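You operate a simulated robot arm through the tools that you are given. There is no shell and no other tool. Be economical: measure what you need, move in short steps, check, and stop when the job is done.

You are at the controls of a simulated robot arm. One attempt, no reset.

## Task
Finish up at the long table. At the end: the still water bottle is in the green tub; the roll of white bin bags stands where the still water bottle stood; the pink can (marked "CHERRY") stands where the roll of white bin bags stood; the light key of the make-up mirror is switched off; the upper table drawer is shut; whatever was shut is shut again. Leave all else as you found it, and nothing knocked over (what rides in a drawer may roll over).

Only the result counts: the job must be done as asked and must still hold three seconds after the hand-in. Knocking over, shifting, dropping, spilling or breaking anything else fails it.

## Robot
A 7-joint arm with a two-finger parallel gripper, fixed in place. Base frame: the origin is at the foot of the arm, x ahead of it, y to its left, z up; the work surface is at about z = 760. Readings come in mm, rad, newtons and seconds.
With the tool pointing down near the work surface it reaches from about 200 to 680 mm from the base axis. Its first joint turns from -1.152 to 1.152 rad. Payload 2.4 kg.
Tool frame: the origin (TCP) lies between the finger pads and is the grasp point; the fingertips stand 30 mm ahead of it; z points along the fingers, y is the line along which they close. The gripper opens to 94 mm. The fingers are 28 mm wide and 10 mm thick; the gripper's body (50 by 96 mm) begins 55 mm behind the TCP.
Orientation is that of the tool frame in the base frame, as a unit quaternion [x, y, z, w]. With the fingers straight down and closing along the base's y, the tool's x points along the base's -x, its y along +y and its z along -z.

## Interface
- The arm moves only by the tool play_rows. Its argument "increments" is a list that holds one entry, the list of rows, each a list of 7 numbers: the gripper command, from -1 (fully open) to 1 (shut), values between in proportion, then the shift along the base's x, y, z in mm, then the turn, a rotation vector about the base's x, y, z in rad. In form: [[[fingers, dx, dy, dz, ax, ay, az], ...]]. A call has 1 to 20 rows; each row shifts and turns the commanded pose from where the row before left it. Rows are played at 5 a second. More than 50 mm and 0.15 rad between two rows, or a gripper value outside its range, and nothing of the call is played. Where a pose cannot be reached the arm comes as near as it can. A force on the tool above 40 N (or 10 N above the force at the start of the call, whichever is more), or a blocked arm, ends the call early, and 0.2 s more pass. The fingers move at their own pace (about 153 mm/s each) and stop on an object; they squeeze with about 29 N. The grip force told is the motor's: it shows also when the fingers shut on nothing. Time passes only in rows, and 0.2 s behind the last, so rows that do not move let the fingers close. The reply holds the time, the measured pose of the TCP, the force on the tool along the base axes, the opening and the grip force, in the units named above and with some noise, with the torque about the TCP (base axes, N m) and any sound that the robot's microphone picked up, and new pictures: "show" is both (left out), scene, wrist or none.
- Cameras (640 x 400 px; columns grow to the right, rows downward): "scene" is fixed at [24.2, 463.5, 1440.4]; the picture's right is [-0.87, -0.49, 0.00], its down [-0.30, 0.53, -0.79] and it looks along [0.39, -0.69, -0.61] (base axes); focal length 306 px, centre (320, 200). "wrist" rides on the gripper at [76, 14, -103] in the tool frame; the picture's right is [-0.18, 0.98, 0.00], its down [-0.75, -0.14, -0.64] and it looks along [-0.63, -0.12, 0.77] (tool axes); focal length 243 px, centre (320, 200).
- locate(camera, pixels): there is no depth. For up to 12 entries [column, row, z] of the newest picture of that camera ("zoom" is the newest enlarged one), the place [x, y] in the base frame at which the ray of that pixel passes the height z, good to about 2 mm. No time passes.
- enlarge(camera, box): a new picture of the part [left, top, right, bottom] of that camera's present view, enlarged. No time passes.
- close_job(): hands the job in; it is judged then, once.

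Work in short steps. Measure before you move; look again where a grasp or a placing could have gone wrong, and mend it. You have 80 turns and 200 pictures in all, those below and enlarged ones among them. Open the gripper and draw the arm clear of the work before you hand the job in, unless the task says otherwise; then end with one line.

The tools are called by a JSON object that holds its "op" and its "data". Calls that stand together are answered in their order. play_rows: Moves the arm, as the interface text tells. Its arguments: {"type":"object","properties":{"increments":{"type":"array"},"show":{"type":"string","enum":["both","scene","wrist","none"]}},"required":["increments"]} The other tools are called the same way: locate (camera, pixels) gives the place at which the rays of pixels pass given heights; enlarge (camera, box) takes an enlarged picture of a part of a camera's view; close_job () hands the job in.

At the start:

```text
time_s: 0.0
position: [297.1, -203.1, 1100.1]
orientation: [-0.001, 1.0, 0.001, 0.0]
force: [0.8, 0.4, 0.3]
torque: [-0.02, -0.01, 0.04]
gripper_width: 93.9
gripper_force: 0.1
```

scene: 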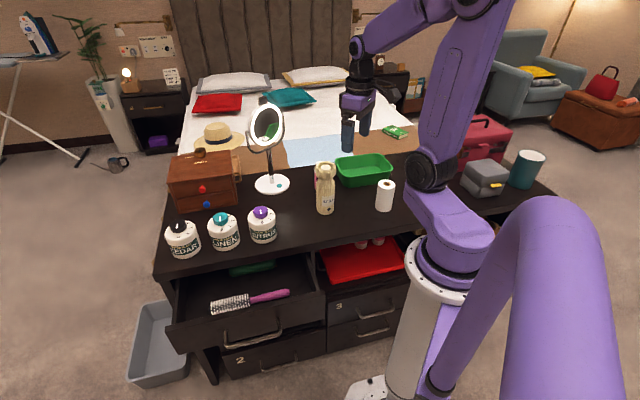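
wrist: 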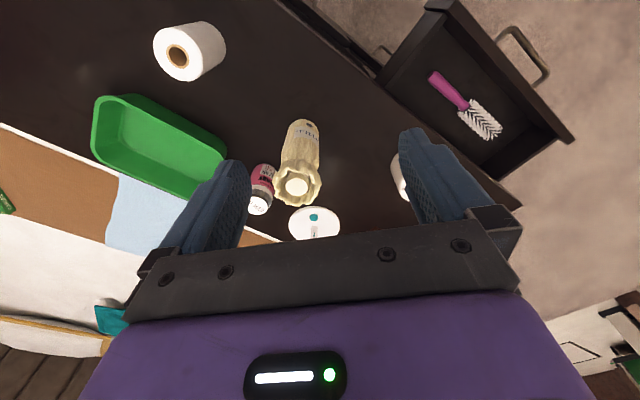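

I see the bottle near scene (325,190), the roll at (385,195), the tub at (363,170), the mirror at (270,150) and the open drawer at (245,305). I'll enlarge these to see the details.

{"op": "enlarge", "data": {"camera": "scene", "box": [240, 90, 420, 220]}}

{"op": "enlarge", "data": {"camera": "scene", "box": [150, 200, 430, 390]}}

{"op": "enlarge", "data": {"camera": "wrist", "box": [80, 0, 420, 240]}}

{"op": "locate", "data": {"camera": "scene", "pixels": [[325, 212, 760], [385, 209, 760], [272, 184, 765], [340, 180, 760], [335, 158, 800], [393, 156, 800], [391, 178, 800], [340, 183, 800], [252, 335, 640], [178, 348, 680], [325, 318, 680]]}}

```text
3.08 times, centred on (330, 155) of scene
```

zoom: 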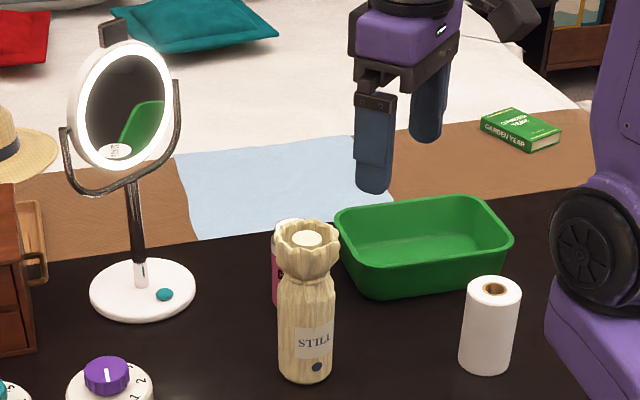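

```text
2.11 times, centred on (290, 295) of scene
```

zoom: 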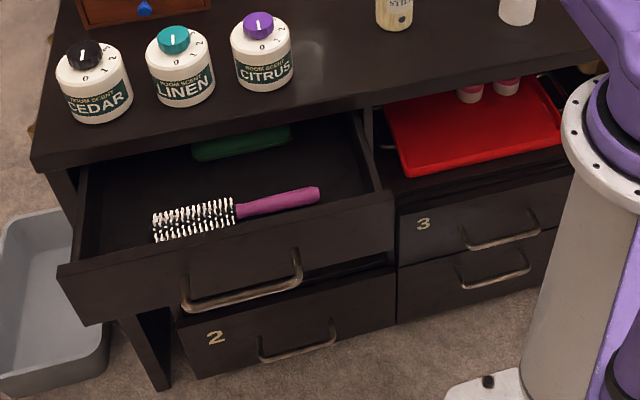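

```text
1.67 times, centred on (250, 120) of wrist
```

zoom: 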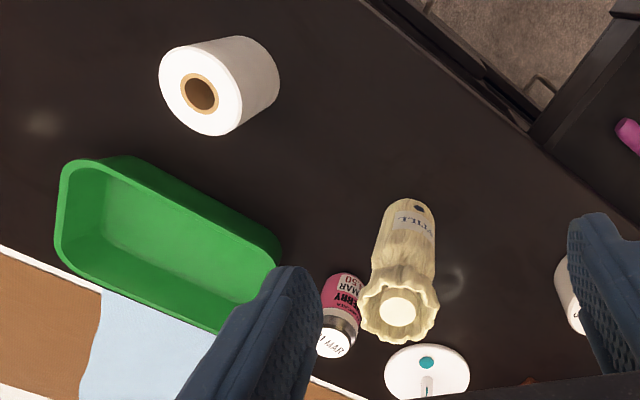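

```text
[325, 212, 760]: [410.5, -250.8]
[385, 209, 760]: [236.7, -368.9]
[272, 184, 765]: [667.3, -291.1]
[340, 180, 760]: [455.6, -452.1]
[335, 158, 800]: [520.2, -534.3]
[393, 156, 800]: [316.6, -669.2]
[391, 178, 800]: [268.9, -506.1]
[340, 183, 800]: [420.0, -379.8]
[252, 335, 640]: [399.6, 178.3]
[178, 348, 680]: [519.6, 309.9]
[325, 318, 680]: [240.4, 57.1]
```

Next I'll triangulate the tops of the bottle, roll and can from both cameras, and measure the teal key, tub rim and drawer.

{"op": "locate", "data": {"camera": "scene", "pixels": [[325.8, 167.3, 900], [325.8, 167.3, 940], [325.8, 167.3, 980], [386.5, 183.2, 840], [386.5, 183.2, 880], [386.5, 183.2, 900], [319.3, 163.1, 860], [319.3, 163.1, 900], [279.6, 185.8, 770], [279.6, 185.8, 780]]}}

{"op": "locate", "data": {"camera": "wrist", "pixels": [[296.7, 185.9, 900], [296.7, 185.9, 940], [296.7, 185.9, 980], [178.1, 57.1, 840], [178.1, 57.1, 880], [178.1, 57.1, 900], [259, 206.8, 860], [259, 206.8, 900], [314, 217, 770], [314, 217, 780]]}}

{"op": "enlarge", "data": {"camera": "scene", "box": [310, 140, 410, 220]}}

{"op": "enlarge", "data": {"camera": "scene", "box": [240, 160, 320, 210]}}

{"op": "enlarge", "data": {"camera": "scene", "box": [310, 220, 430, 295]}}

```text
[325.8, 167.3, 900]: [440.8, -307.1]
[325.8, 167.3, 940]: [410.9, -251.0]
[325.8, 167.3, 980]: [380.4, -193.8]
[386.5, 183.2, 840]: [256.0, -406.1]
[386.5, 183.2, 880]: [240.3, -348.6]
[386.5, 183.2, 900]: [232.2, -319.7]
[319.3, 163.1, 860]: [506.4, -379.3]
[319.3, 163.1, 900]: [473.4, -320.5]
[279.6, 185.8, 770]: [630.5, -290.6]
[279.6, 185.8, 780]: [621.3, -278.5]
```

```text
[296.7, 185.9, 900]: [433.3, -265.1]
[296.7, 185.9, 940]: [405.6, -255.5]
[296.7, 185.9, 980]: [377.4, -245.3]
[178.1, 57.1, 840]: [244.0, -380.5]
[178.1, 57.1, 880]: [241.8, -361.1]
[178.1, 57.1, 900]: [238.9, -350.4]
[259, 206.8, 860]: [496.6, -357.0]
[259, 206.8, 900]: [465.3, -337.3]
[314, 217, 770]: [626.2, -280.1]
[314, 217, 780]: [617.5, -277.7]
```

```text
5.00 times, centred on (360, 180) of scene
```

zoom: 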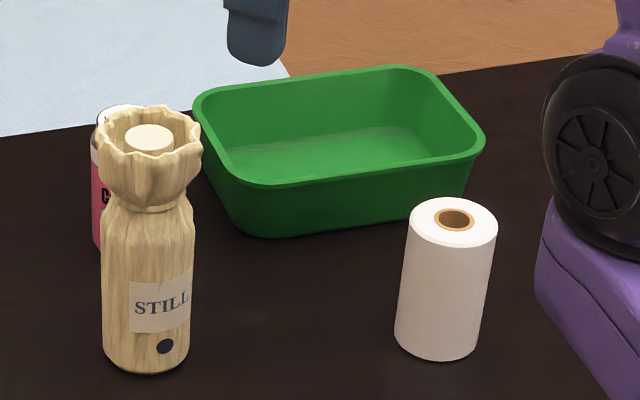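

```text
8.00 times, centred on (280, 185) of scene
```

zoom: 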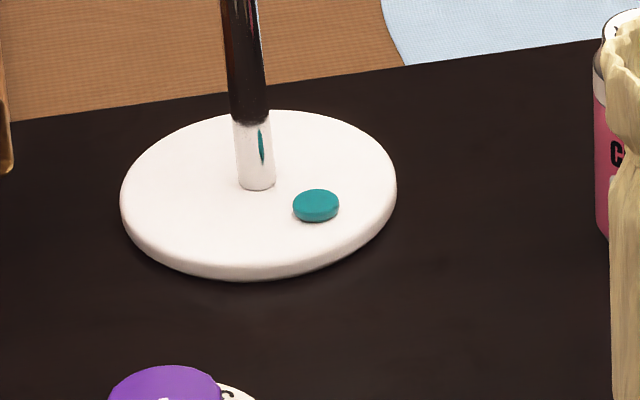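

```text
5.33 times, centred on (370, 258) of scene
```

zoom: 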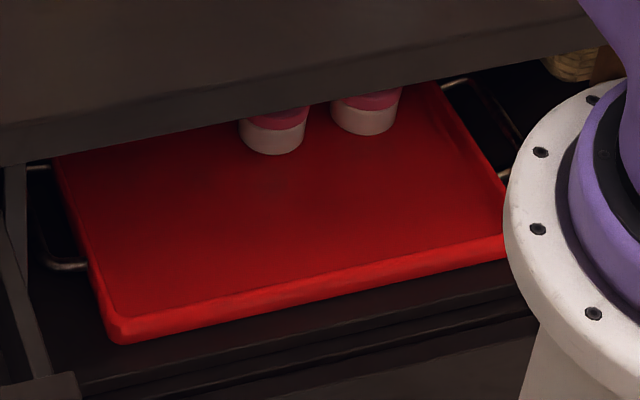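

Heights so far: bottle top about 938 at (411,-254), roll top about 873 at (242,-360), can top about 883 at (483,-347), key about 778 at (620,-279). Now I'll measure the table edge, drawer front and tub corners.

{"op": "locate", "data": {"camera": "scene", "pixels": [[154, 272, 760], [422, 233, 760], [166.8, 325.8, 725], [324.6, 292.6, 725], [178.6, 354.2, 640], [325.5, 322.5, 640], [252, 341, 660], [346, 186.4, 760], [388.4, 179, 760], [326, 181.4, 880], [326, 181.4, 900], [268, 150, 900]]}}

{"op": "locate", "data": {"camera": "scene", "pixels": [[335, 161, 820], [381, 153.6, 820], [393, 169, 820], [345, 177, 820], [346, 171, 765], [381, 165, 765]]}}

{"op": "locate", "data": {"camera": "wrist", "pixels": [[92, 165, 820], [192, 198, 820], [226, 150, 820], [98, 97, 820], [120, 97, 820], [535, 150, 725], [432, 2, 725], [570, 140, 725], [520, 25, 640]]}}

{"op": "enlarge", "data": {"camera": "wrist", "box": [80, 80, 240, 200]}}

```text
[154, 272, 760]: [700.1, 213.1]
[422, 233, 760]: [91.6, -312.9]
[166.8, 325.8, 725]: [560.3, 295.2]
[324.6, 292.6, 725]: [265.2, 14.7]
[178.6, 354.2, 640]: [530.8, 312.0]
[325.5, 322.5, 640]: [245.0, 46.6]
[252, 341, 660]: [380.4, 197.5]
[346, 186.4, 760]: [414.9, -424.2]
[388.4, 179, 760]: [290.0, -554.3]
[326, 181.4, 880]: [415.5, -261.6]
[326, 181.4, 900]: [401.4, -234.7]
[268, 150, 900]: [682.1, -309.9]
```

```text
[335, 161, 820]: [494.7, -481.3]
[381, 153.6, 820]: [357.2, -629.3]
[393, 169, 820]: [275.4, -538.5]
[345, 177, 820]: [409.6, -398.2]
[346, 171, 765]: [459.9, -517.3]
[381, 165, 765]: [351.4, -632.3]
```

```text
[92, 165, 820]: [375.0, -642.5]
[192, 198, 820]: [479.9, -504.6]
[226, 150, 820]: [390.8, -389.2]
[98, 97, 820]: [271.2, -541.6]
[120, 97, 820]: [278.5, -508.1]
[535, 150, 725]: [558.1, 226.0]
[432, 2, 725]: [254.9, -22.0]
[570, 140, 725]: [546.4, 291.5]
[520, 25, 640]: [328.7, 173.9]
```

```text
3.33 times, centred on (160, 140) of wrist
```

zoom: 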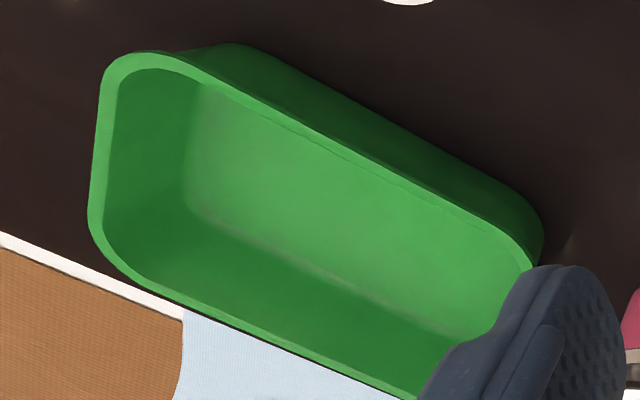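

The bottle has a wide collar, so I'll grip its body with the tool tilted about 50° outward along the base-to-bottle direction. I'll yaw and tilt up high first.

{"op": "play_rows", "data": {"increments": [[[-1, 0, 0, 0, 0, 0, -0.138], [-1, 0, 0, 0, 0, 0, -0.138], [-1, 0, 0, 0, 0, 0, -0.138], [-1, 0, 0, 0, 0, 0, -0.139], [-1, 6, -1, -10, -0.0764, -0.1238, 0], [-1, 6, -1, -10, -0.0764, -0.1238, 0], [-1, 6, -1, -10, -0.0764, -0.1238, 0], [-1, 6, -1, -10, -0.0764, -0.1238, 0], [-1, 6, 0, -10, -0.0764, -0.1238, 0], [-1, 7, 0, -10, -0.0764, -0.1238, 0], [-1, 0, 0, 0, 0, 0, 0]]]}}

```text
time_s: 2.4
position: [376.0, -212.8, 1064.2]
orientation: [0.257, 0.881, -0.121, 0.378]
force: [1.3, 0.1, -0.2]
torque: [-0.02, -0.01, 0.01]
gripper_width: 94.0
gripper_force: 0.0
out of reach, approached as far as the arm can: row 8, 9, 10
```

scene: 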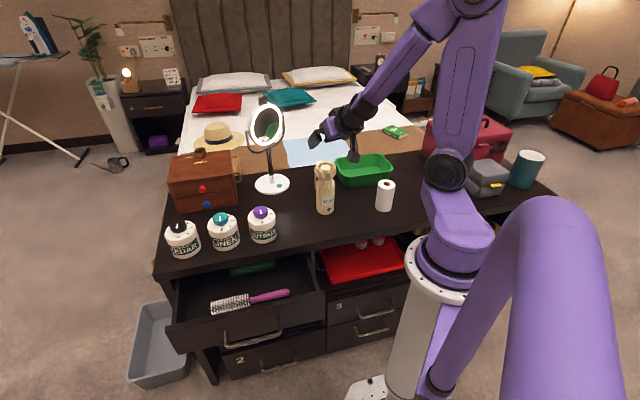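
wrist: 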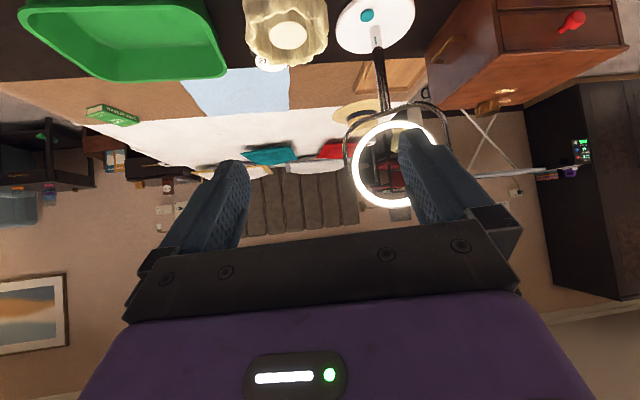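

The pose was out of reach high and close in, but a lower one may work. I'll drop to the pre-grasp height and see what I reach.

{"op": "play_rows", "data": {"increments": [[[-1, 0, 0, -30, 0, 0, 0], [-1, 0, 0, -30, 0, 0, 0], [-1, 0, 0, 0, 0, 0, 0]]], "show": "none"}}

```text
time_s: 3.2
position: [390.5, -213.5, 1007.1]
orientation: [0.256, 0.881, -0.12, 0.378]
force: [0.4, 0.1, 0.4]
torque: [-0.03, -0.01, 0.02]
gripper_width: 94.0
gripper_force: 0.1
out of reach, approached as far as the arm can: row 1, 2
```

Tilted poses aren't reachable this close in. I'll return to straight down and grip the bottle from above at its collar and neck, where there is room: with the TCP at 893 the gripper body sits above 940.

{"op": "play_rows", "data": {"increments": [[[-1, 0, 0, 30, 0.0764, 0.1238, 0], [-1, 0, 0, 30, 0.0764, 0.1238, 0], [-1, 0, 0, 30, 0.0764, 0.1238, 0], [-1, 0, 0, 0, 0.0764, 0.1238, 0], [-1, 0, 0, 0, 0.0764, 0.1238, 0], [-1, 0, 0, 0, 0.0764, 0.1238, 0], [-1, 0, 0, 0, 0, 0, 0]]], "show": "both"}}

```text
time_s: 4.8
position: [386.9, -221.4, 1081.5]
orientation: [0.274, 0.961, -0.035, 0.0]
force: [-0.1, 0.4, -0.3]
torque: [0.01, 0.0, -0.01]
gripper_width: 94.1
gripper_force: 0.0
out of reach, approached as far as the arm can: row 2
```

scene: 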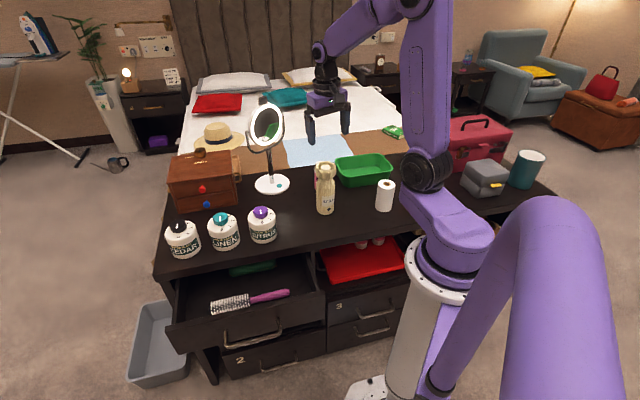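
wrist: 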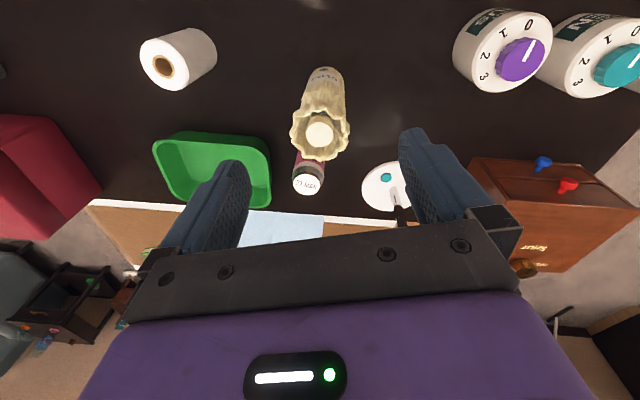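

Straight down again, with about 4° of residual tilt that I'll take out. First I'll refine the positions from the wrist view: bottle cap (320,133), can top (308,178), roll top (163,66), key (386,178).

{"op": "locate", "data": {"camera": "wrist", "pixels": [[320, 133, 938], [320, 133, 930], [308, 178, 883], [308, 178, 890], [163, 66, 873], [386, 178, 775], [386, 178, 780], [155, 145, 820], [270, 145, 820], [271, 205, 820], [172, 198, 820]]}}

{"op": "play_rows", "data": {"increments": [[[-1, 13, -16, -30, 0.067, -0.019, 0], [-1, 12, -17, -40, 0, 0, 0], [-1, 0, 0, 0, 0, 0, 0]]], "show": "both"}}

```text
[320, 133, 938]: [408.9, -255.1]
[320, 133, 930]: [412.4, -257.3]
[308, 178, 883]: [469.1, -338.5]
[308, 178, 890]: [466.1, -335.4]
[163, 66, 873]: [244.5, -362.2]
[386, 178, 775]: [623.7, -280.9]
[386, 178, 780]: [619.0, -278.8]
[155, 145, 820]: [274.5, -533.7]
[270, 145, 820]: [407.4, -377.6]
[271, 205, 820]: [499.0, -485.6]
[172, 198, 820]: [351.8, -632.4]
```

```text
time_s: 5.6
position: [413.2, -253.1, 1010.0]
orientation: [0.275, 0.962, -0.001, 0.001]
force: [1.1, -0.2, -0.9]
torque: [0.02, 0.0, 0.04]
gripper_width: 94.2
gripper_force: 0.0
```

scene: 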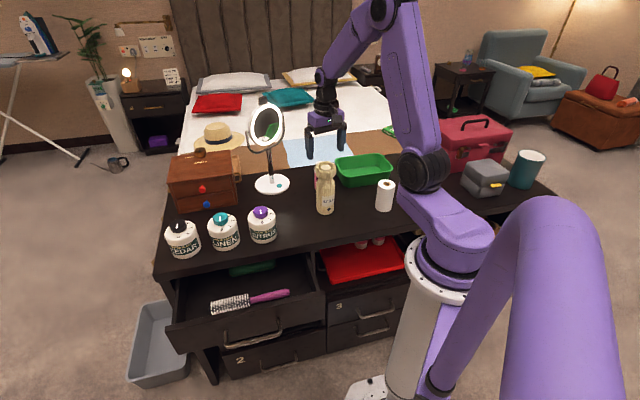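
wrist: 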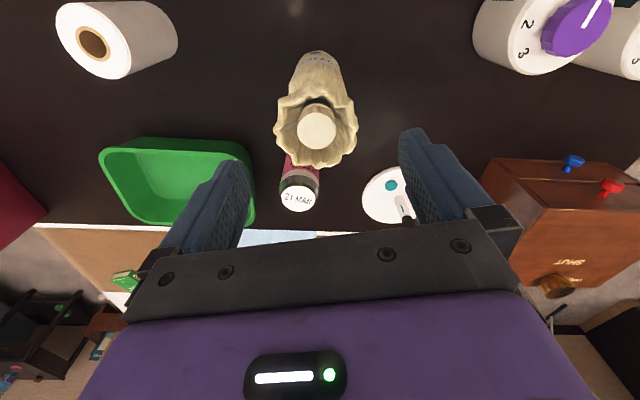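

The TCP is at (413,-253) and the bottle at (411,-256). I'll descend to z≈893 and close.

{"op": "play_rows", "data": {"increments": [[[-1, -1, -3, -40, 0, 0, 0], [-1, -1, 0, -40, 0, 0, 0], [-1, 0, 0, -20, 0, 0, 0], [-1, 0, 0, -17, 0, 0, 0], [-1, 0, 0, 0, 0, 0, 0]]]}}

{"op": "enlarge", "data": {"camera": "scene", "box": [290, 90, 380, 220]}}

```text
time_s: 6.8
position: [410.4, -256.3, 895.1]
orientation: [0.275, 0.961, 0.0, 0.001]
force: [0.3, 0.2, -0.6]
torque: [-0.01, 0.04, 0.02]
gripper_width: 93.8
gripper_force: 0.1
```

scene: 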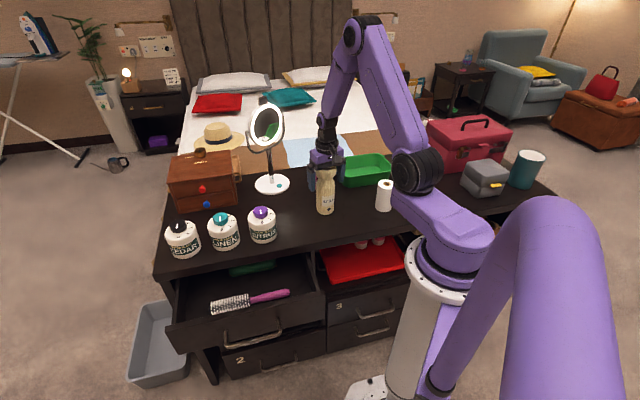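
wrist: 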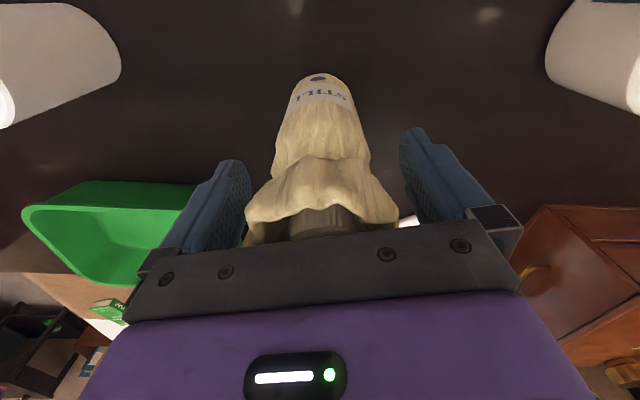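

```text
3.08 times, centred on (335, 155) of scene
```

zoom: 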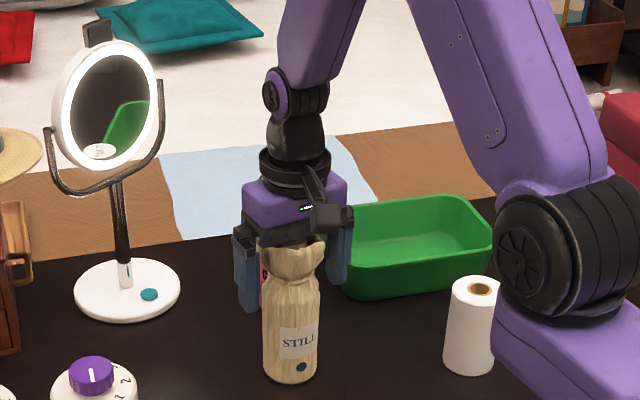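

The bottle is centred between the fingers, so I'll close and then lift a little to test.

{"op": "play_rows", "data": {"increments": [[[0, 0, 0, 0, 0, 0, 0], [1, 0, 0, 0, 0, 0, 0], [1, 0, 0, 0, 0, 0, 0], [1, 0, 0, 0, 0, 0, 0], [1, 0, 0, 10, 0, 0, 0], [1, 0, 0, 15, 0, 0, 0], [1, 0, 0, 0, 0, 0, 0]]]}}

{"op": "enlarge", "data": {"camera": "scene", "box": [290, 90, 380, 220]}}

```text
time_s: 8.4
position: [411.1, -255.5, 918.7]
orientation: [0.274, 0.962, 0.0, -0.001]
force: [-0.1, 0.4, -4.1]
torque: [-0.02, 0.0, -0.02]
gripper_width: 59.1
gripper_force: 29.5
```

scene: 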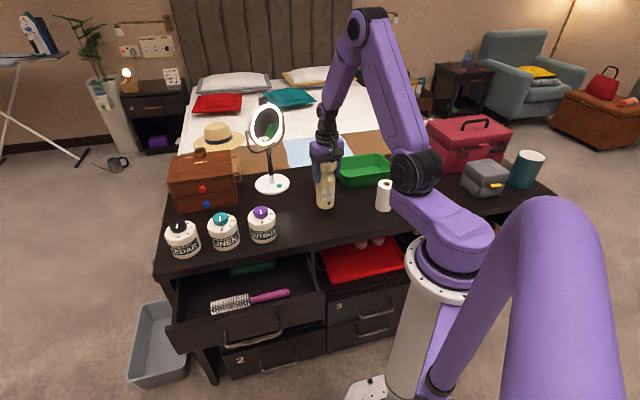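
wrist: 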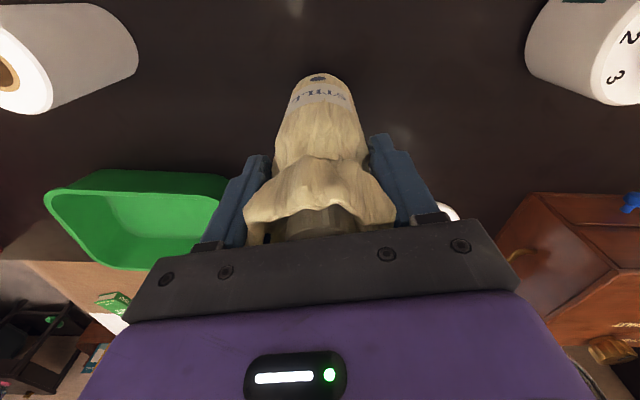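

```text
3.08 times, centred on (335, 155) of scene
```

zoom: 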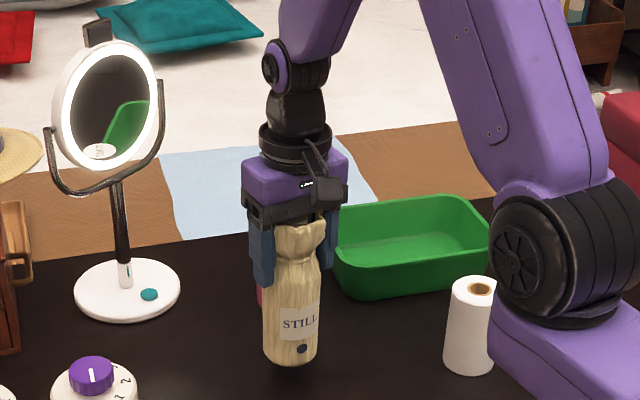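

It lifted cleanly at about 0.4 kg. I'll raise it and carry it over the tub centre, about (382,-511).

{"op": "play_rows", "data": {"increments": [[[1, 0, 0, 40, 0, 0, 0], [1, 0, 0, 40, 0, 0, 0], [1, 0, 0, 30, 0, 0, 0], [1, -4, -36, 0, 0, 0, 0], [1, -4, -36, 0, 0, 0, 0], [1, -4, -36, 0, 0, 0, 0], [1, -4, -37, 0, 0, 0, 0], [1, -4, -37, 0, 0, 0, 0], [1, -4, -37, 0, 0, 0, 0], [1, -5, -36, 0, 0, 0, 0], [1, 0, 0, 0, 0, 0, 0], [1, 0, 0, 0, 0, 0, 0]]]}}

{"op": "enlarge", "data": {"camera": "scene", "box": [310, 90, 420, 200]}}

```text
time_s: 11.0
position: [381.7, -512.9, 1028.5]
orientation: [0.275, 0.961, 0.0, 0.0]
force: [0.3, 0.1, -3.7]
torque: [0.01, -0.01, 0.01]
gripper_width: 59.0
gripper_force: 29.0
```

scene: 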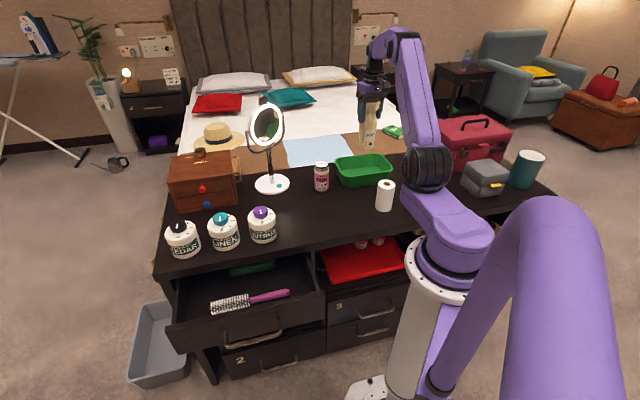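
wrist: 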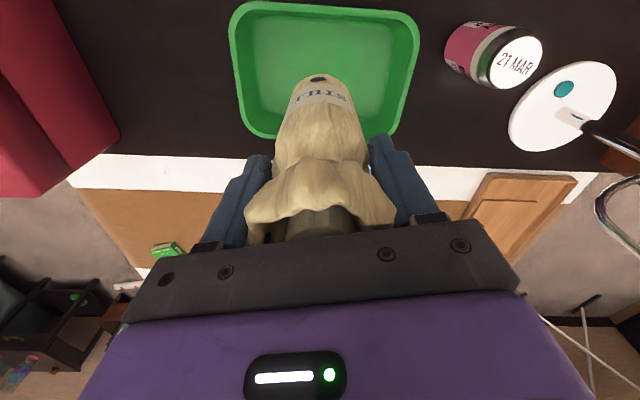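

```text
3.64 times, centred on (365, 145) of scene
```

zoom: 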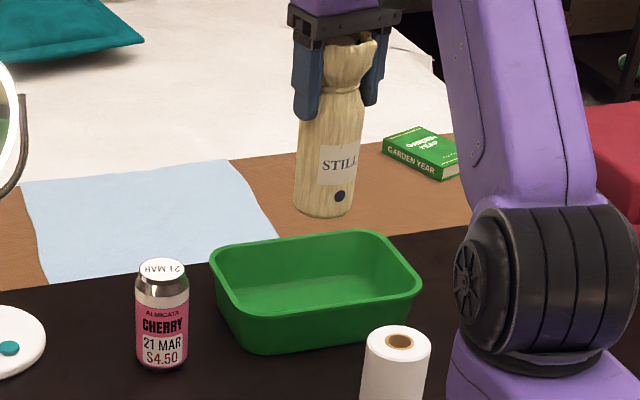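

The can is marked CHERRY and is a screw-top bottle-can. I'll check the tub rim and floor corners from here.

{"op": "locate", "data": {"camera": "wrist", "pixels": [[230, 8, 820], [412, 14, 820], [390, 132, 820], [250, 132, 820], [262, 20, 765], [382, 20, 765], [517, 64, 883]]}}

{"op": "locate", "data": {"camera": "zoom", "pixels": [[215, 255, 820], [385, 233, 820], [420, 285, 820], [247, 322, 820], [250, 352, 760], [397, 338, 760], [163, 269, 883], [163, 358, 760], [397, 341, 873], [322, 216, 893]]}}

```text
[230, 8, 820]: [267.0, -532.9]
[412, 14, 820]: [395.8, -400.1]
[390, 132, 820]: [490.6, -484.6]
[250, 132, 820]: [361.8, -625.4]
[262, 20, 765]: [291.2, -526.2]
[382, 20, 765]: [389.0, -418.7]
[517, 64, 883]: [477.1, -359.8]
```

```text
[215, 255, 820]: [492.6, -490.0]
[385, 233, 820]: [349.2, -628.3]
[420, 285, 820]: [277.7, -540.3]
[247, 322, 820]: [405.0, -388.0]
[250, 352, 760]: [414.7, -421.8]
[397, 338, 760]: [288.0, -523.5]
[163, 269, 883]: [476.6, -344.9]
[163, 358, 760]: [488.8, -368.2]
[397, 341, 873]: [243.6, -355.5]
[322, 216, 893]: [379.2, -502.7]
```

The tub centre is about (380,-510), so the bottle is over it. I'll lower it to just above the tub floor.

{"op": "play_rows", "data": {"increments": [[[1, -1, 2, -40, 0, 0, 0], [1, 0, 0, -40, 0, 0, 0], [1, 0, 0, -30, 0, 0, 0], [1, 0, 0, -8, 0, 0, 0], [1, 0, 0, -4, 0, 0, 0], [1, 0, 0, 0, 0, 0, 0]]], "show": "scene"}}

```text
time_s: 12.4
position: [380.1, -509.6, 907.9]
orientation: [0.275, 0.962, -0.002, 0.001]
force: [0.1, -0.6, -2.9]
torque: [0.01, -0.03, 0.01]
gripper_width: 58.9
gripper_force: 28.6
```

scene: 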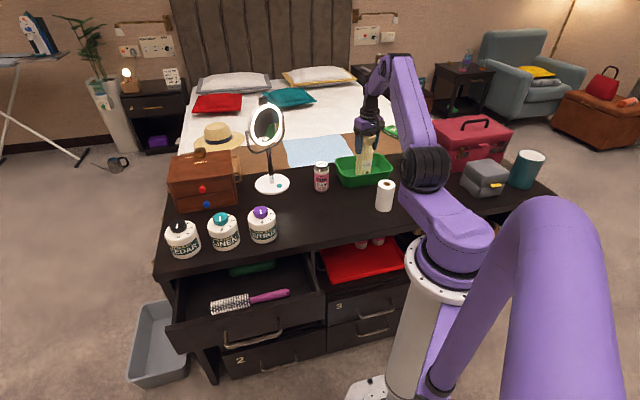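

Still no contact, so I'll creep down in 2 mm steps.

{"op": "play_rows", "data": {"increments": [[[1, 0, 0, -2, 0, 0, 0], [1, 0, 0, -2, 0, 0, 0], [1, 0, 0, -2, 0, 0, 0], [1, 0, 0, 0, 0, 0, 0]]], "show": "none"}}

```text
time_s: 13.4
position: [381.1, -510.1, 901.5]
orientation: [0.274, 0.962, 0.0, 0.001]
force: [0.4, 0.0, -2.8]
torque: [0.02, 0.03, 0.03]
gripper_width: 58.8
gripper_force: 28.8
```

{"op": "play_rows", "data": {"increments": [[[1, 0, 0, -2, 0, 0, 0], [1, 0, 0, -1, 0, 0, 0], [1, 0, 0, 0, 0, 0, 0]]], "show": "none"}}

```text
time_s: 14.2
position: [379.4, -509.6, 898.6]
orientation: [0.275, 0.961, 0.0, 0.001]
force: [0.1, 0.0, -3.5]
torque: [0.04, 0.03, -0.03]
gripper_width: 59.0
gripper_force: 28.6
```

Still hanging free (force −3.5). I'll go a little further down.

{"op": "play_rows", "data": {"increments": [[[1, 0, 0, -1.5, 0, 0, 0], [1, 0, 0, -1, 0, 0, 0], [1, 0, 0, 0, 0, 0, 0]]], "show": "none"}}

```text
time_s: 15.0
position: [380.5, -510.5, 897.7]
orientation: [0.274, 0.962, -0.002, 0.002]
force: [-3.6, 6.2, 19.4]
torque: [0.75, 0.36, 0.01]
gripper_width: 58.9
gripper_force: 28.9
```

Contact, with force up to +19 N. I'll ease up 1 mm and release slowly, then rise.

{"op": "play_rows", "data": {"increments": [[[1, 0, 0, 1, 0, 0, 0], [0.1, 0, 0, 0, 0, 0, 0], [-0.3, 0, 0, 0, 0, 0, 0], [-1, 0, 0, 0, 0, 0, 0], [-1, 0, 0, 0, 0, 0, 0]]]}}

{"op": "enlarge", "data": {"camera": "scene", "box": [310, 90, 420, 200]}}

```text
time_s: 16.2
position: [381.2, -508.5, 897.4]
orientation: [0.275, 0.961, -0.001, 0.0]
force: [0.0, 0.1, 0.0]
torque: [0.03, 0.0, -0.01]
gripper_width: 94.0
gripper_force: 0.2
```

scene: 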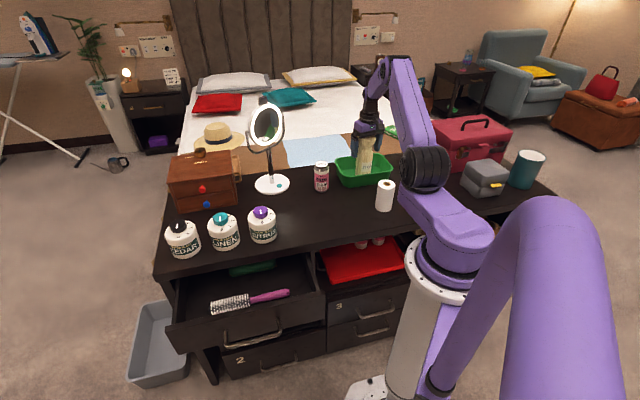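
wrist: 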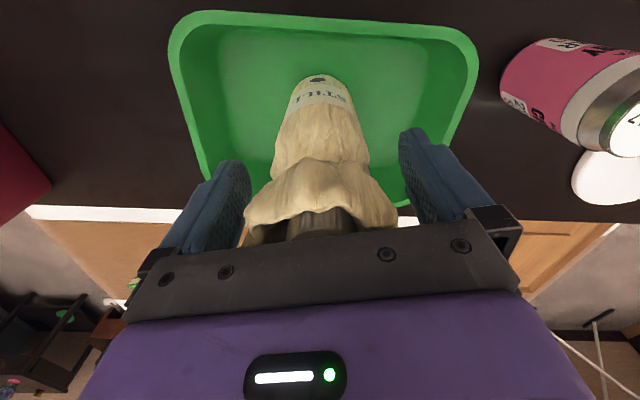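

```text
3.64 times, centred on (365, 145) of scene
```

zoom: 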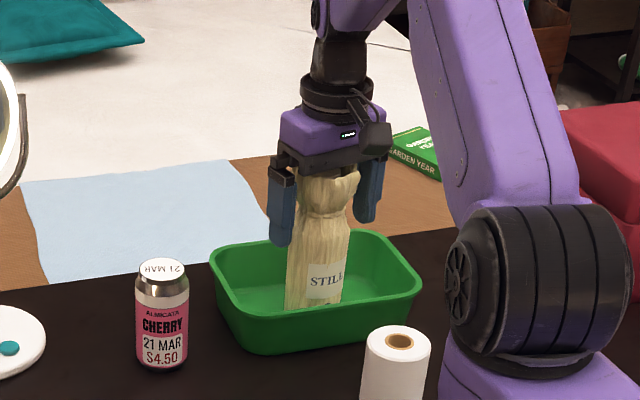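

The bottle stands in the tub. I'll rise and go above the roll at (243,-359).

{"op": "play_rows", "data": {"increments": [[[-1, 0, 0, 30, 0, 0, 0], [-1, 0, 0, 45, 0, 0, 0], [-1, 0, 0, 45, 0, 0, 0], [-1, -34, 37, 0, 0, 0, 0], [-1, -34, 38, 0, 0, 0, 0], [-1, -34, 38, 0, 0, 0, 0], [-1, -35, 38, -20, 0, 0, 0], [-1, 0, 0, 0, 0, 0, 0]]]}}

{"op": "enlarge", "data": {"camera": "scene", "box": [310, 90, 420, 220]}}

```text
refused: row 4 steps farther than a row can; nothing moved
```

```text
3.08 times, centred on (365, 155) of scene
```

zoom: 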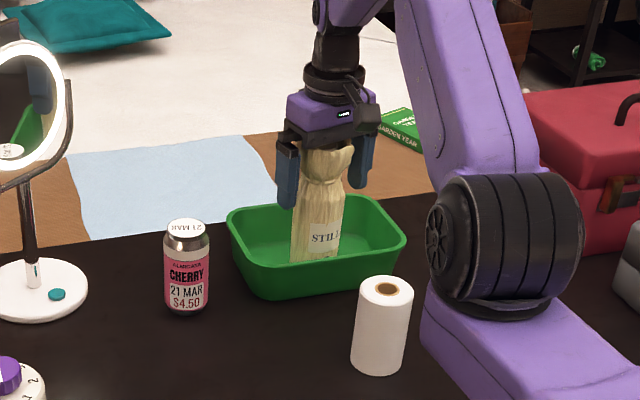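

The step was over 50 mm in total, so I'll use smaller steps.

{"op": "play_rows", "data": {"increments": [[[-1, 0, 0, 30, 0, 0, 0], [-1, 0, 0, 45, 0, 0, 0], [-1, 0, 0, 45, 0, 0, 0], [-1, -28, 30, 0, 0, 0, 0], [-1, -28, 30, 0, 0, 0, 0], [-1, -28, 30, 0, 0, 0, 0], [-1, -28, 30, 0, 0, 0, 0], [-1, -26, 29, -15, 0, 0, 0], [-1, 0, 0, 0, 0, 0, 0]]]}}

{"op": "enlarge", "data": {"camera": "scene", "box": [310, 90, 420, 220]}}

```text
time_s: 18.2
position: [241.1, -358.9, 1002.7]
orientation: [0.275, 0.962, -0.001, 0.0]
force: [0.6, 0.4, -0.6]
torque: [0.04, 0.01, 0.01]
gripper_width: 94.1
gripper_force: 0.0
```

scene: 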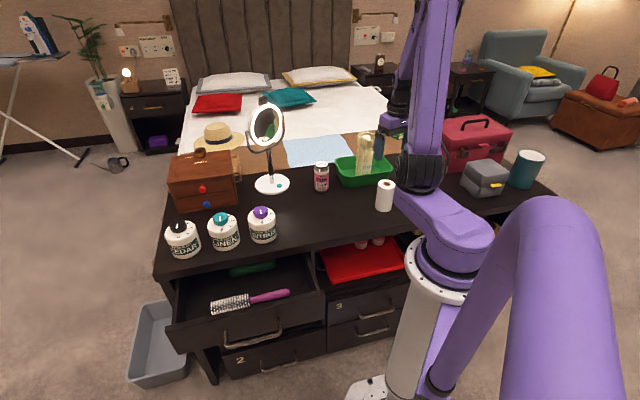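
wrist: 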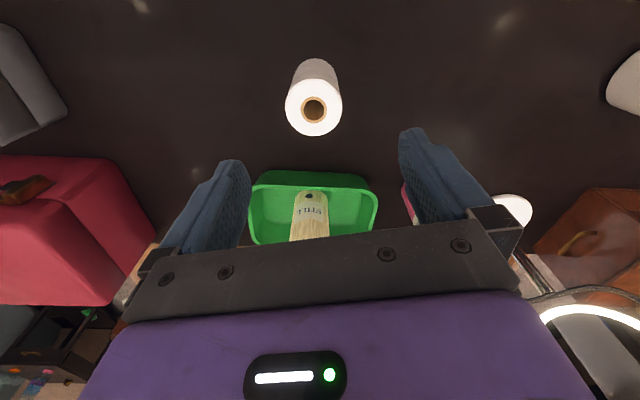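

```text
3.08 times, centred on (365, 155) of scene
```

zoom: 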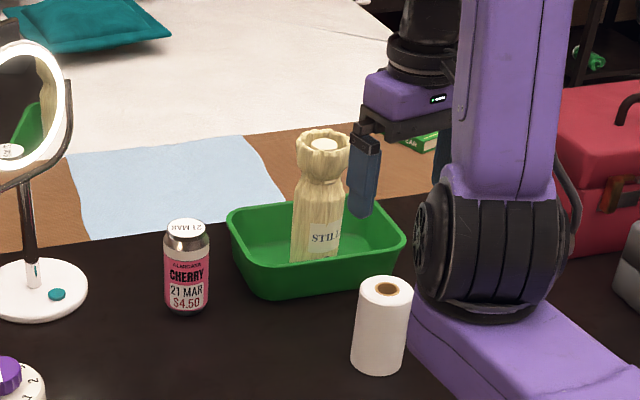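

The bottle stands upright in the tub. Now I'll measure the roll precisely.

{"op": "locate", "data": {"camera": "wrist", "pixels": [[313.5, 108, 873], [313.5, 108, 865], [313.5, 108, 880]]}}

{"op": "locate", "data": {"camera": "zoom", "pixels": [[386, 289, 873], [386, 289, 865], [386, 289, 880], [378, 360, 760], [206, 232, 873], [187, 230, 873], [188, 230, 880], [186, 302, 760], [57, 294, 775]]}}

```text
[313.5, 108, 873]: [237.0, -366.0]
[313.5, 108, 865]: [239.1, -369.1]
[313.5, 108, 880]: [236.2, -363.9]
```

```text
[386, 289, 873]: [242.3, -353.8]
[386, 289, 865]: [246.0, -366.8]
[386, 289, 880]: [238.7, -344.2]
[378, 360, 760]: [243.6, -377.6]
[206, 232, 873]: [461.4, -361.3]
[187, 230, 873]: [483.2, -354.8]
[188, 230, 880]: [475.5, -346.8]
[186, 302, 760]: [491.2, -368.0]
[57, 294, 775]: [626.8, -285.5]
```

The rays meet at about (241,-367), with the top at about 866. I'll shift and descend to z≈826.

{"op": "play_rows", "data": {"increments": [[[-1, 0, -9, -30, 0, 0, 0], [-1, 0, 0, -45, 0, 0, 0], [-1, 0, 0, -30, 0, 0, 0], [-1, 0, 0, 0, 0, 0, 0]]]}}

```text
time_s: 19.2
position: [240.5, -370.3, 896.9]
orientation: [0.274, 0.962, -0.002, 0.001]
force: [-0.3, -0.8, 0.5]
torque: [-0.02, -0.01, 0.01]
gripper_width: 93.8
gripper_force: 0.1
```

scene: 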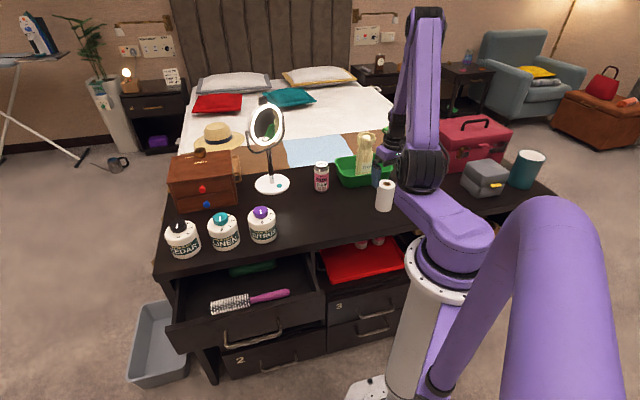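
wrist: 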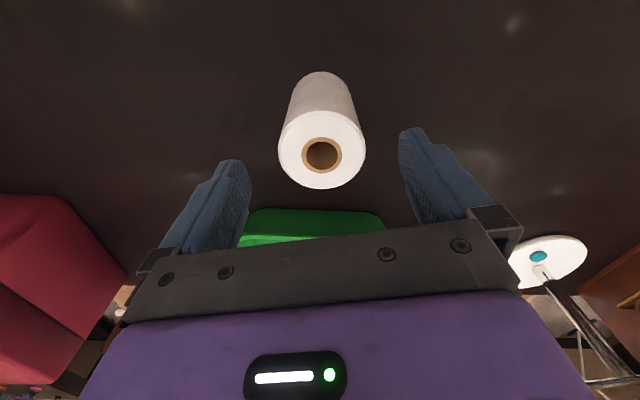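

The fingers straddle the roll. I'll check its top-hole centre at (321,152) once more.

{"op": "locate", "data": {"camera": "wrist", "pixels": [[321.5, 151, 866], [321.5, 151, 872], [321.5, 151, 860]]}}

{"op": "play_rows", "data": {"increments": [[[-1, 0, 3, -30, 0, 0, 0], [-1, 0, 0, -30, 0, 0, 0], [-1, 0, 0, -11, 0, 0, 0], [-1, 0, 0, 0, 0, 0, 0]]]}}

```text
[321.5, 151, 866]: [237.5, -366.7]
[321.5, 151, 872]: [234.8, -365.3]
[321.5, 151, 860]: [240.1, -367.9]
```

```text
time_s: 20.2
position: [241.9, -367.5, 826.7]
orientation: [0.276, 0.961, -0.001, 0.001]
force: [0.4, 0.4, -0.2]
torque: [0.0, 0.0, 0.0]
gripper_width: 93.8
gripper_force: 0.0
```

scene: 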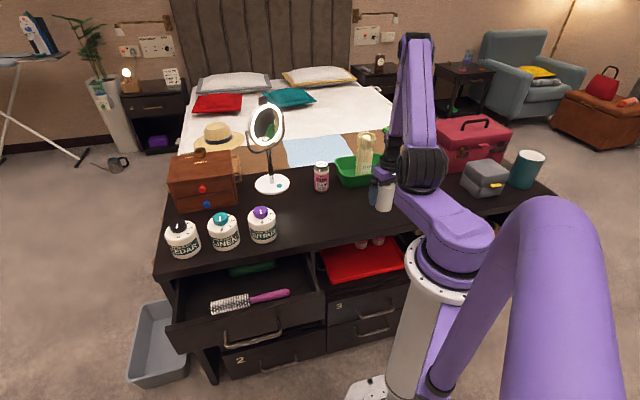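
wrist: 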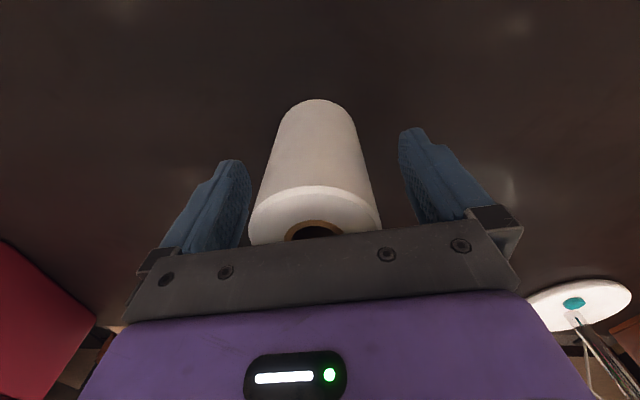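

Centred enough. I'll record the roll's spot as about (240,-367), close, and lift.

{"op": "play_rows", "data": {"increments": [[[0, 0, 0, 0, 0, 0, 0], [1, 0, 0, 0, 0, 0, 0], [1, 0, 0, 0, 0, 0, 0], [1, 0, 0, 0, 0, 0, 0], [1, 0, 0, 15, 0, 0, 0], [1, 0, 0, 20, 0, 0, 0], [1, 0, 0, 30, 0, 0, 0], [1, 0, 0, 0, 0, 0, 0]]]}}

```text
time_s: 22.0
position: [242.5, -365.5, 890.6]
orientation: [0.275, 0.961, 0.0, 0.0]
force: [-0.3, -0.3, -2.3]
torque: [-0.03, -0.02, 0.03]
gripper_width: 57.6
gripper_force: 28.5
```

scene: 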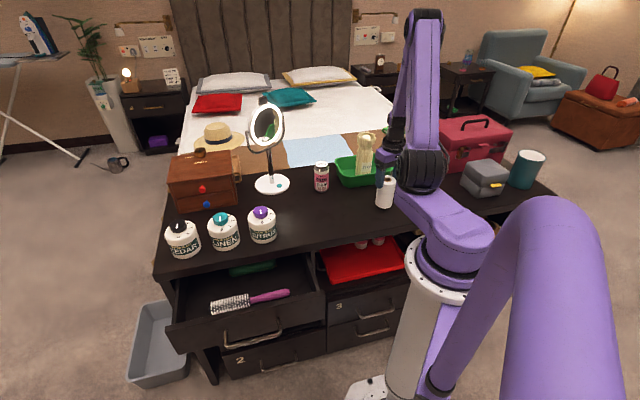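
wrist: 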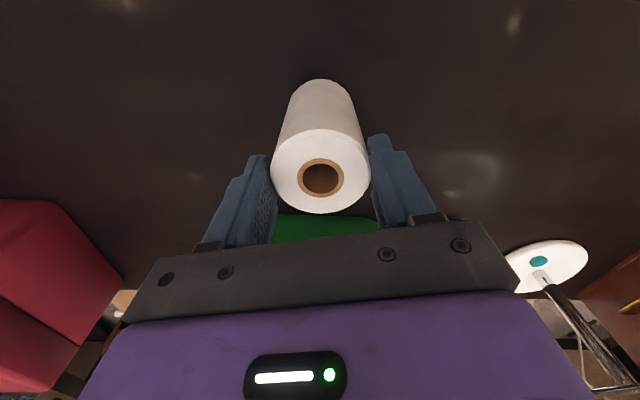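

In the wrist view the roll's hole moved from row 235 to 178, so it may have slipped down in the grip. I'll look closer.

{"op": "enlarge", "data": {"camera": "scene", "box": [340, 130, 430, 220]}}

{"op": "locate", "data": {"camera": "wrist", "pixels": [[321, 178, 866], [321, 178, 880], [321, 178, 890], [321, 178, 900]]}}

```text
4.44 times, centred on (385, 175) of scene
```

zoom: 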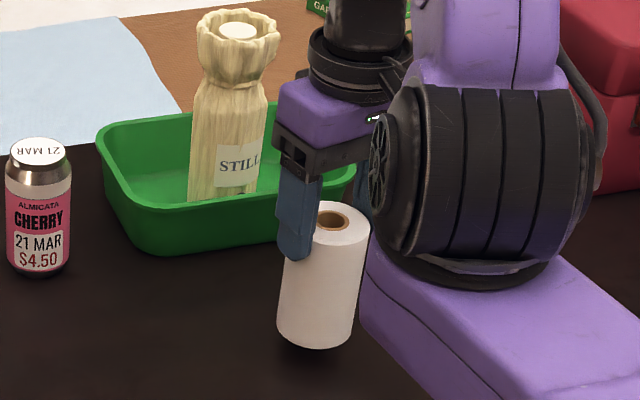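

```text
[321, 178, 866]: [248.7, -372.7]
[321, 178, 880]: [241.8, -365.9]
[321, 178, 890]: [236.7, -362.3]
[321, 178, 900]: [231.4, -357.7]
```

The roll hangs low in the fingertips. I'll hold still one second to see whether it keeps creeping.

{"op": "play_rows", "data": {"increments": [[[1, 0, 0, 0, 0, 0, 0], [1, 0, 0, 0, 0, 0, 0], [1, 0, 0, 0, 0, 0, 0], [1, 0, 0, 0, 0, 0, 0], [1, 0, 0, 0, 0, 0, 0]]], "show": "wrist"}}

```text
time_s: 23.2
position: [242.3, -367.1, 890.2]
orientation: [0.275, 0.961, 0.0, 0.001]
force: [-0.4, -0.6, -1.6]
torque: [-0.04, -0.01, 0.01]
gripper_width: 57.5
gripper_force: 28.7
```

wrist: 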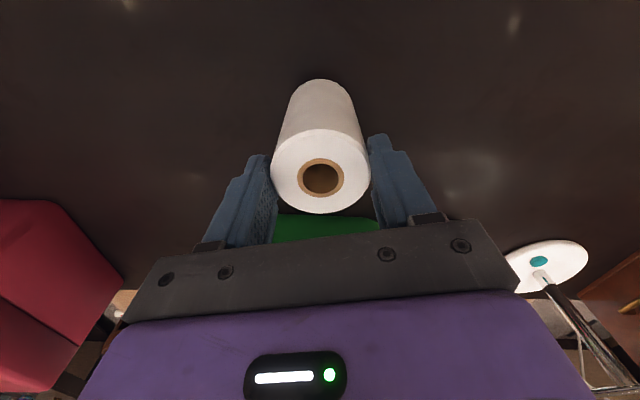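

It's stable now, so it only slipped during the lift jerk. The base is still about 18 mm above the table and the path is clear, so I'll carry it gently at this height towards the bottle's old spot.

{"op": "play_rows", "data": {"increments": [[[1, 2, 1, 0, 0, 0, 0], [1, 5, 3, 0, 0, 0, 0], [1, 9, 6, 0, 0, 0, 0], [1, 10, 6, 0, 0, 0, 0], [1, 10, 6, 0, 0, 0, 0], [1, 10, 6, 0, 0, 0, 0], [1, 10, 6, 0, 0, 0, 0], [1, 10, 7, 0, 0, 0, 0], [1, 10, 7, 0, 0, 0, 0], [1, 10, 7, 0, 0, 0, 0], [1, 10, 7, 0, 0, 0, 0], [1, 10, 7, 0, 0, 0, 0], [1, 10, 7, 0, 0, 0, 0], [1, 10, 6, 0, 0, 0, 0], [1, 10, 6, 0, 0, 0, 0], [1, 10, 6, 0, 0, 0, 0], [1, 10, 6, 0, 0, 0, 0], [1, 9, 5, 0, 0, 0, 0], [1, 5, 3, 0, 0, 0, 0], [1, 2, 1, 0, 0, 0, 0]]]}}

{"op": "enlarge", "data": {"camera": "scene", "box": [280, 130, 380, 220]}}

```text
time_s: 27.4
position: [414.8, -256.7, 890.5]
orientation: [0.274, 0.962, 0.0, 0.001]
force: [-0.9, -0.8, -2.6]
torque: [0.0, 0.05, 0.01]
gripper_width: 57.0
gripper_force: 28.4
```

scene: 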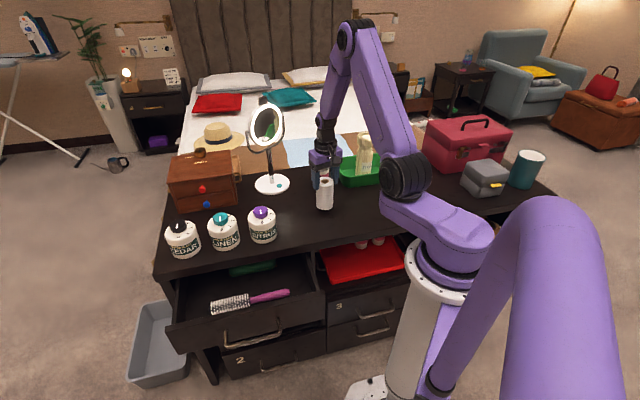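
wrist: 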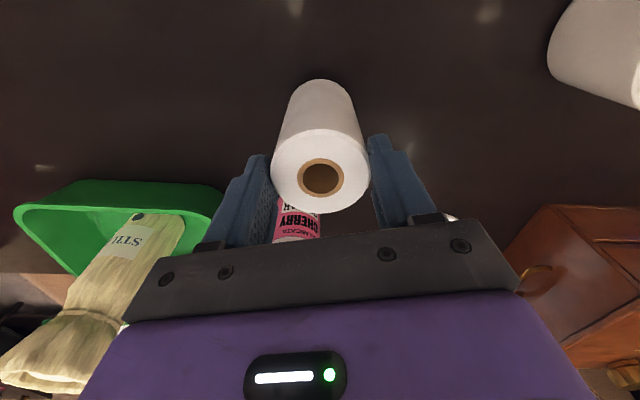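

```text
4.44 times, centred on (330, 175) of scene
```

zoom: 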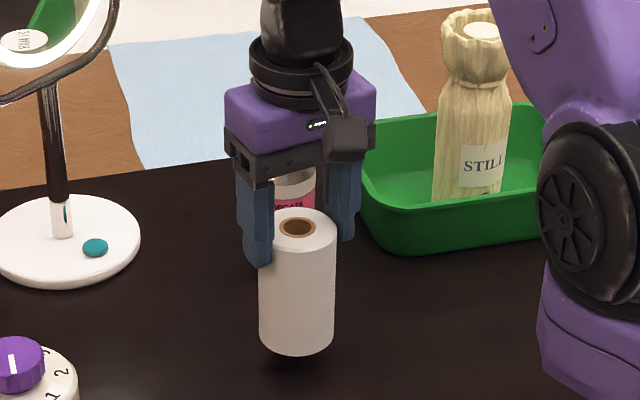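

Carried without further slip. I'll check the hole position and lower in small steps.

{"op": "locate", "data": {"camera": "wrist", "pixels": [[321, 178, 880], [321, 178, 885]]}}

{"op": "play_rows", "data": {"increments": [[[1, 0, 0, -3, 0, 0, 0], [1, 0, 0, -4, 0, 0, 0], [1, 0, 0, -3, 0, 0, 0], [1, 0, 0, -2, 0, 0, 0], [1, 0, 0, 0, 0, 0, 0]]], "show": "wrist"}}

```text
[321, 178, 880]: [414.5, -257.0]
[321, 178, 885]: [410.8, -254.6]
```

```text
time_s: 28.6
position: [413.5, -257.4, 879.2]
orientation: [0.275, 0.961, -0.001, 0.0]
force: [0.1, 0.2, -2.3]
torque: [-0.01, 0.0, 0.03]
gripper_width: 57.6
gripper_force: 29.0
```

wrist: 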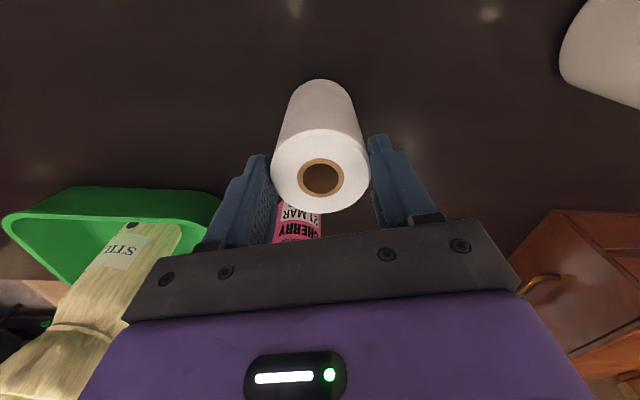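

Position is good. I'll creep down until contact.

{"op": "play_rows", "data": {"increments": [[[1, 0, 0, -1.5, 0, 0, 0], [1, 0, 0, -1.5, 0, 0, 0], [1, 0, 0, -1.5, 0, 0, 0], [1, 0, 0, 0, 0, 0, 0]]], "show": "none"}}

```text
time_s: 29.6
position: [414.8, -256.9, 875.1]
orientation: [0.275, 0.962, 0.0, 0.001]
force: [0.4, 0.6, -1.7]
torque: [0.01, 0.05, 0.0]
gripper_width: 57.4
gripper_force: 28.8
```

{"op": "play_rows", "data": {"increments": [[[1, 0, 0, -1.5, 0, 0, 0], [1, 0, 0, -1.5, 0, 0, 0], [1, 0, 0, -1.5, 0, 0, 0], [1, 0, 0, 0, 0, 0, 0]]], "show": "scene"}}

{"op": "enlarge", "data": {"camera": "scene", "box": [300, 170, 350, 220]}}

```text
time_s: 30.6
position: [414.3, -257.7, 870.2]
orientation: [0.275, 0.961, 0.0, 0.002]
force: [-3.7, 1.1, 14.7]
torque: [0.3, -0.04, 0.04]
gripper_width: 57.4
gripper_force: 28.9
```

scene: 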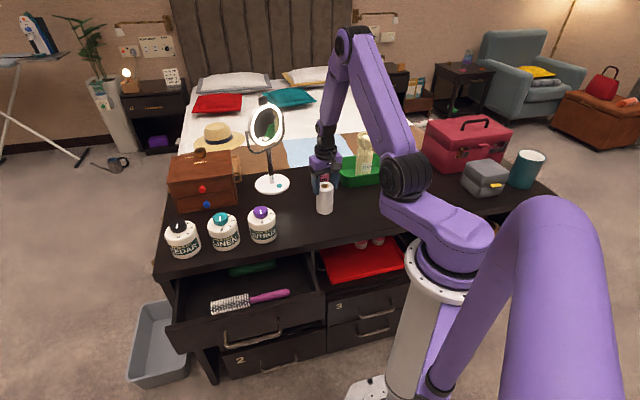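

```text
8.00 times, centred on (325, 195) of scene
```

zoom: 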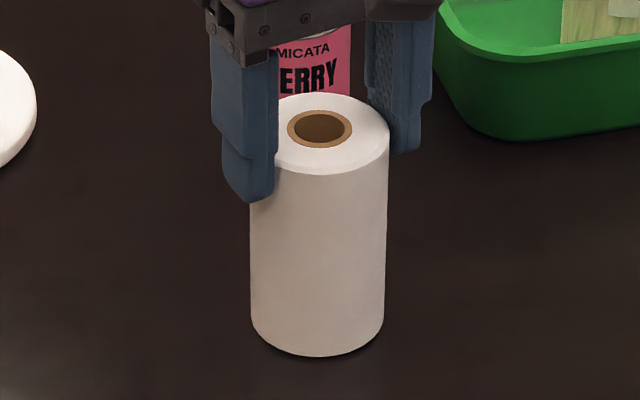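

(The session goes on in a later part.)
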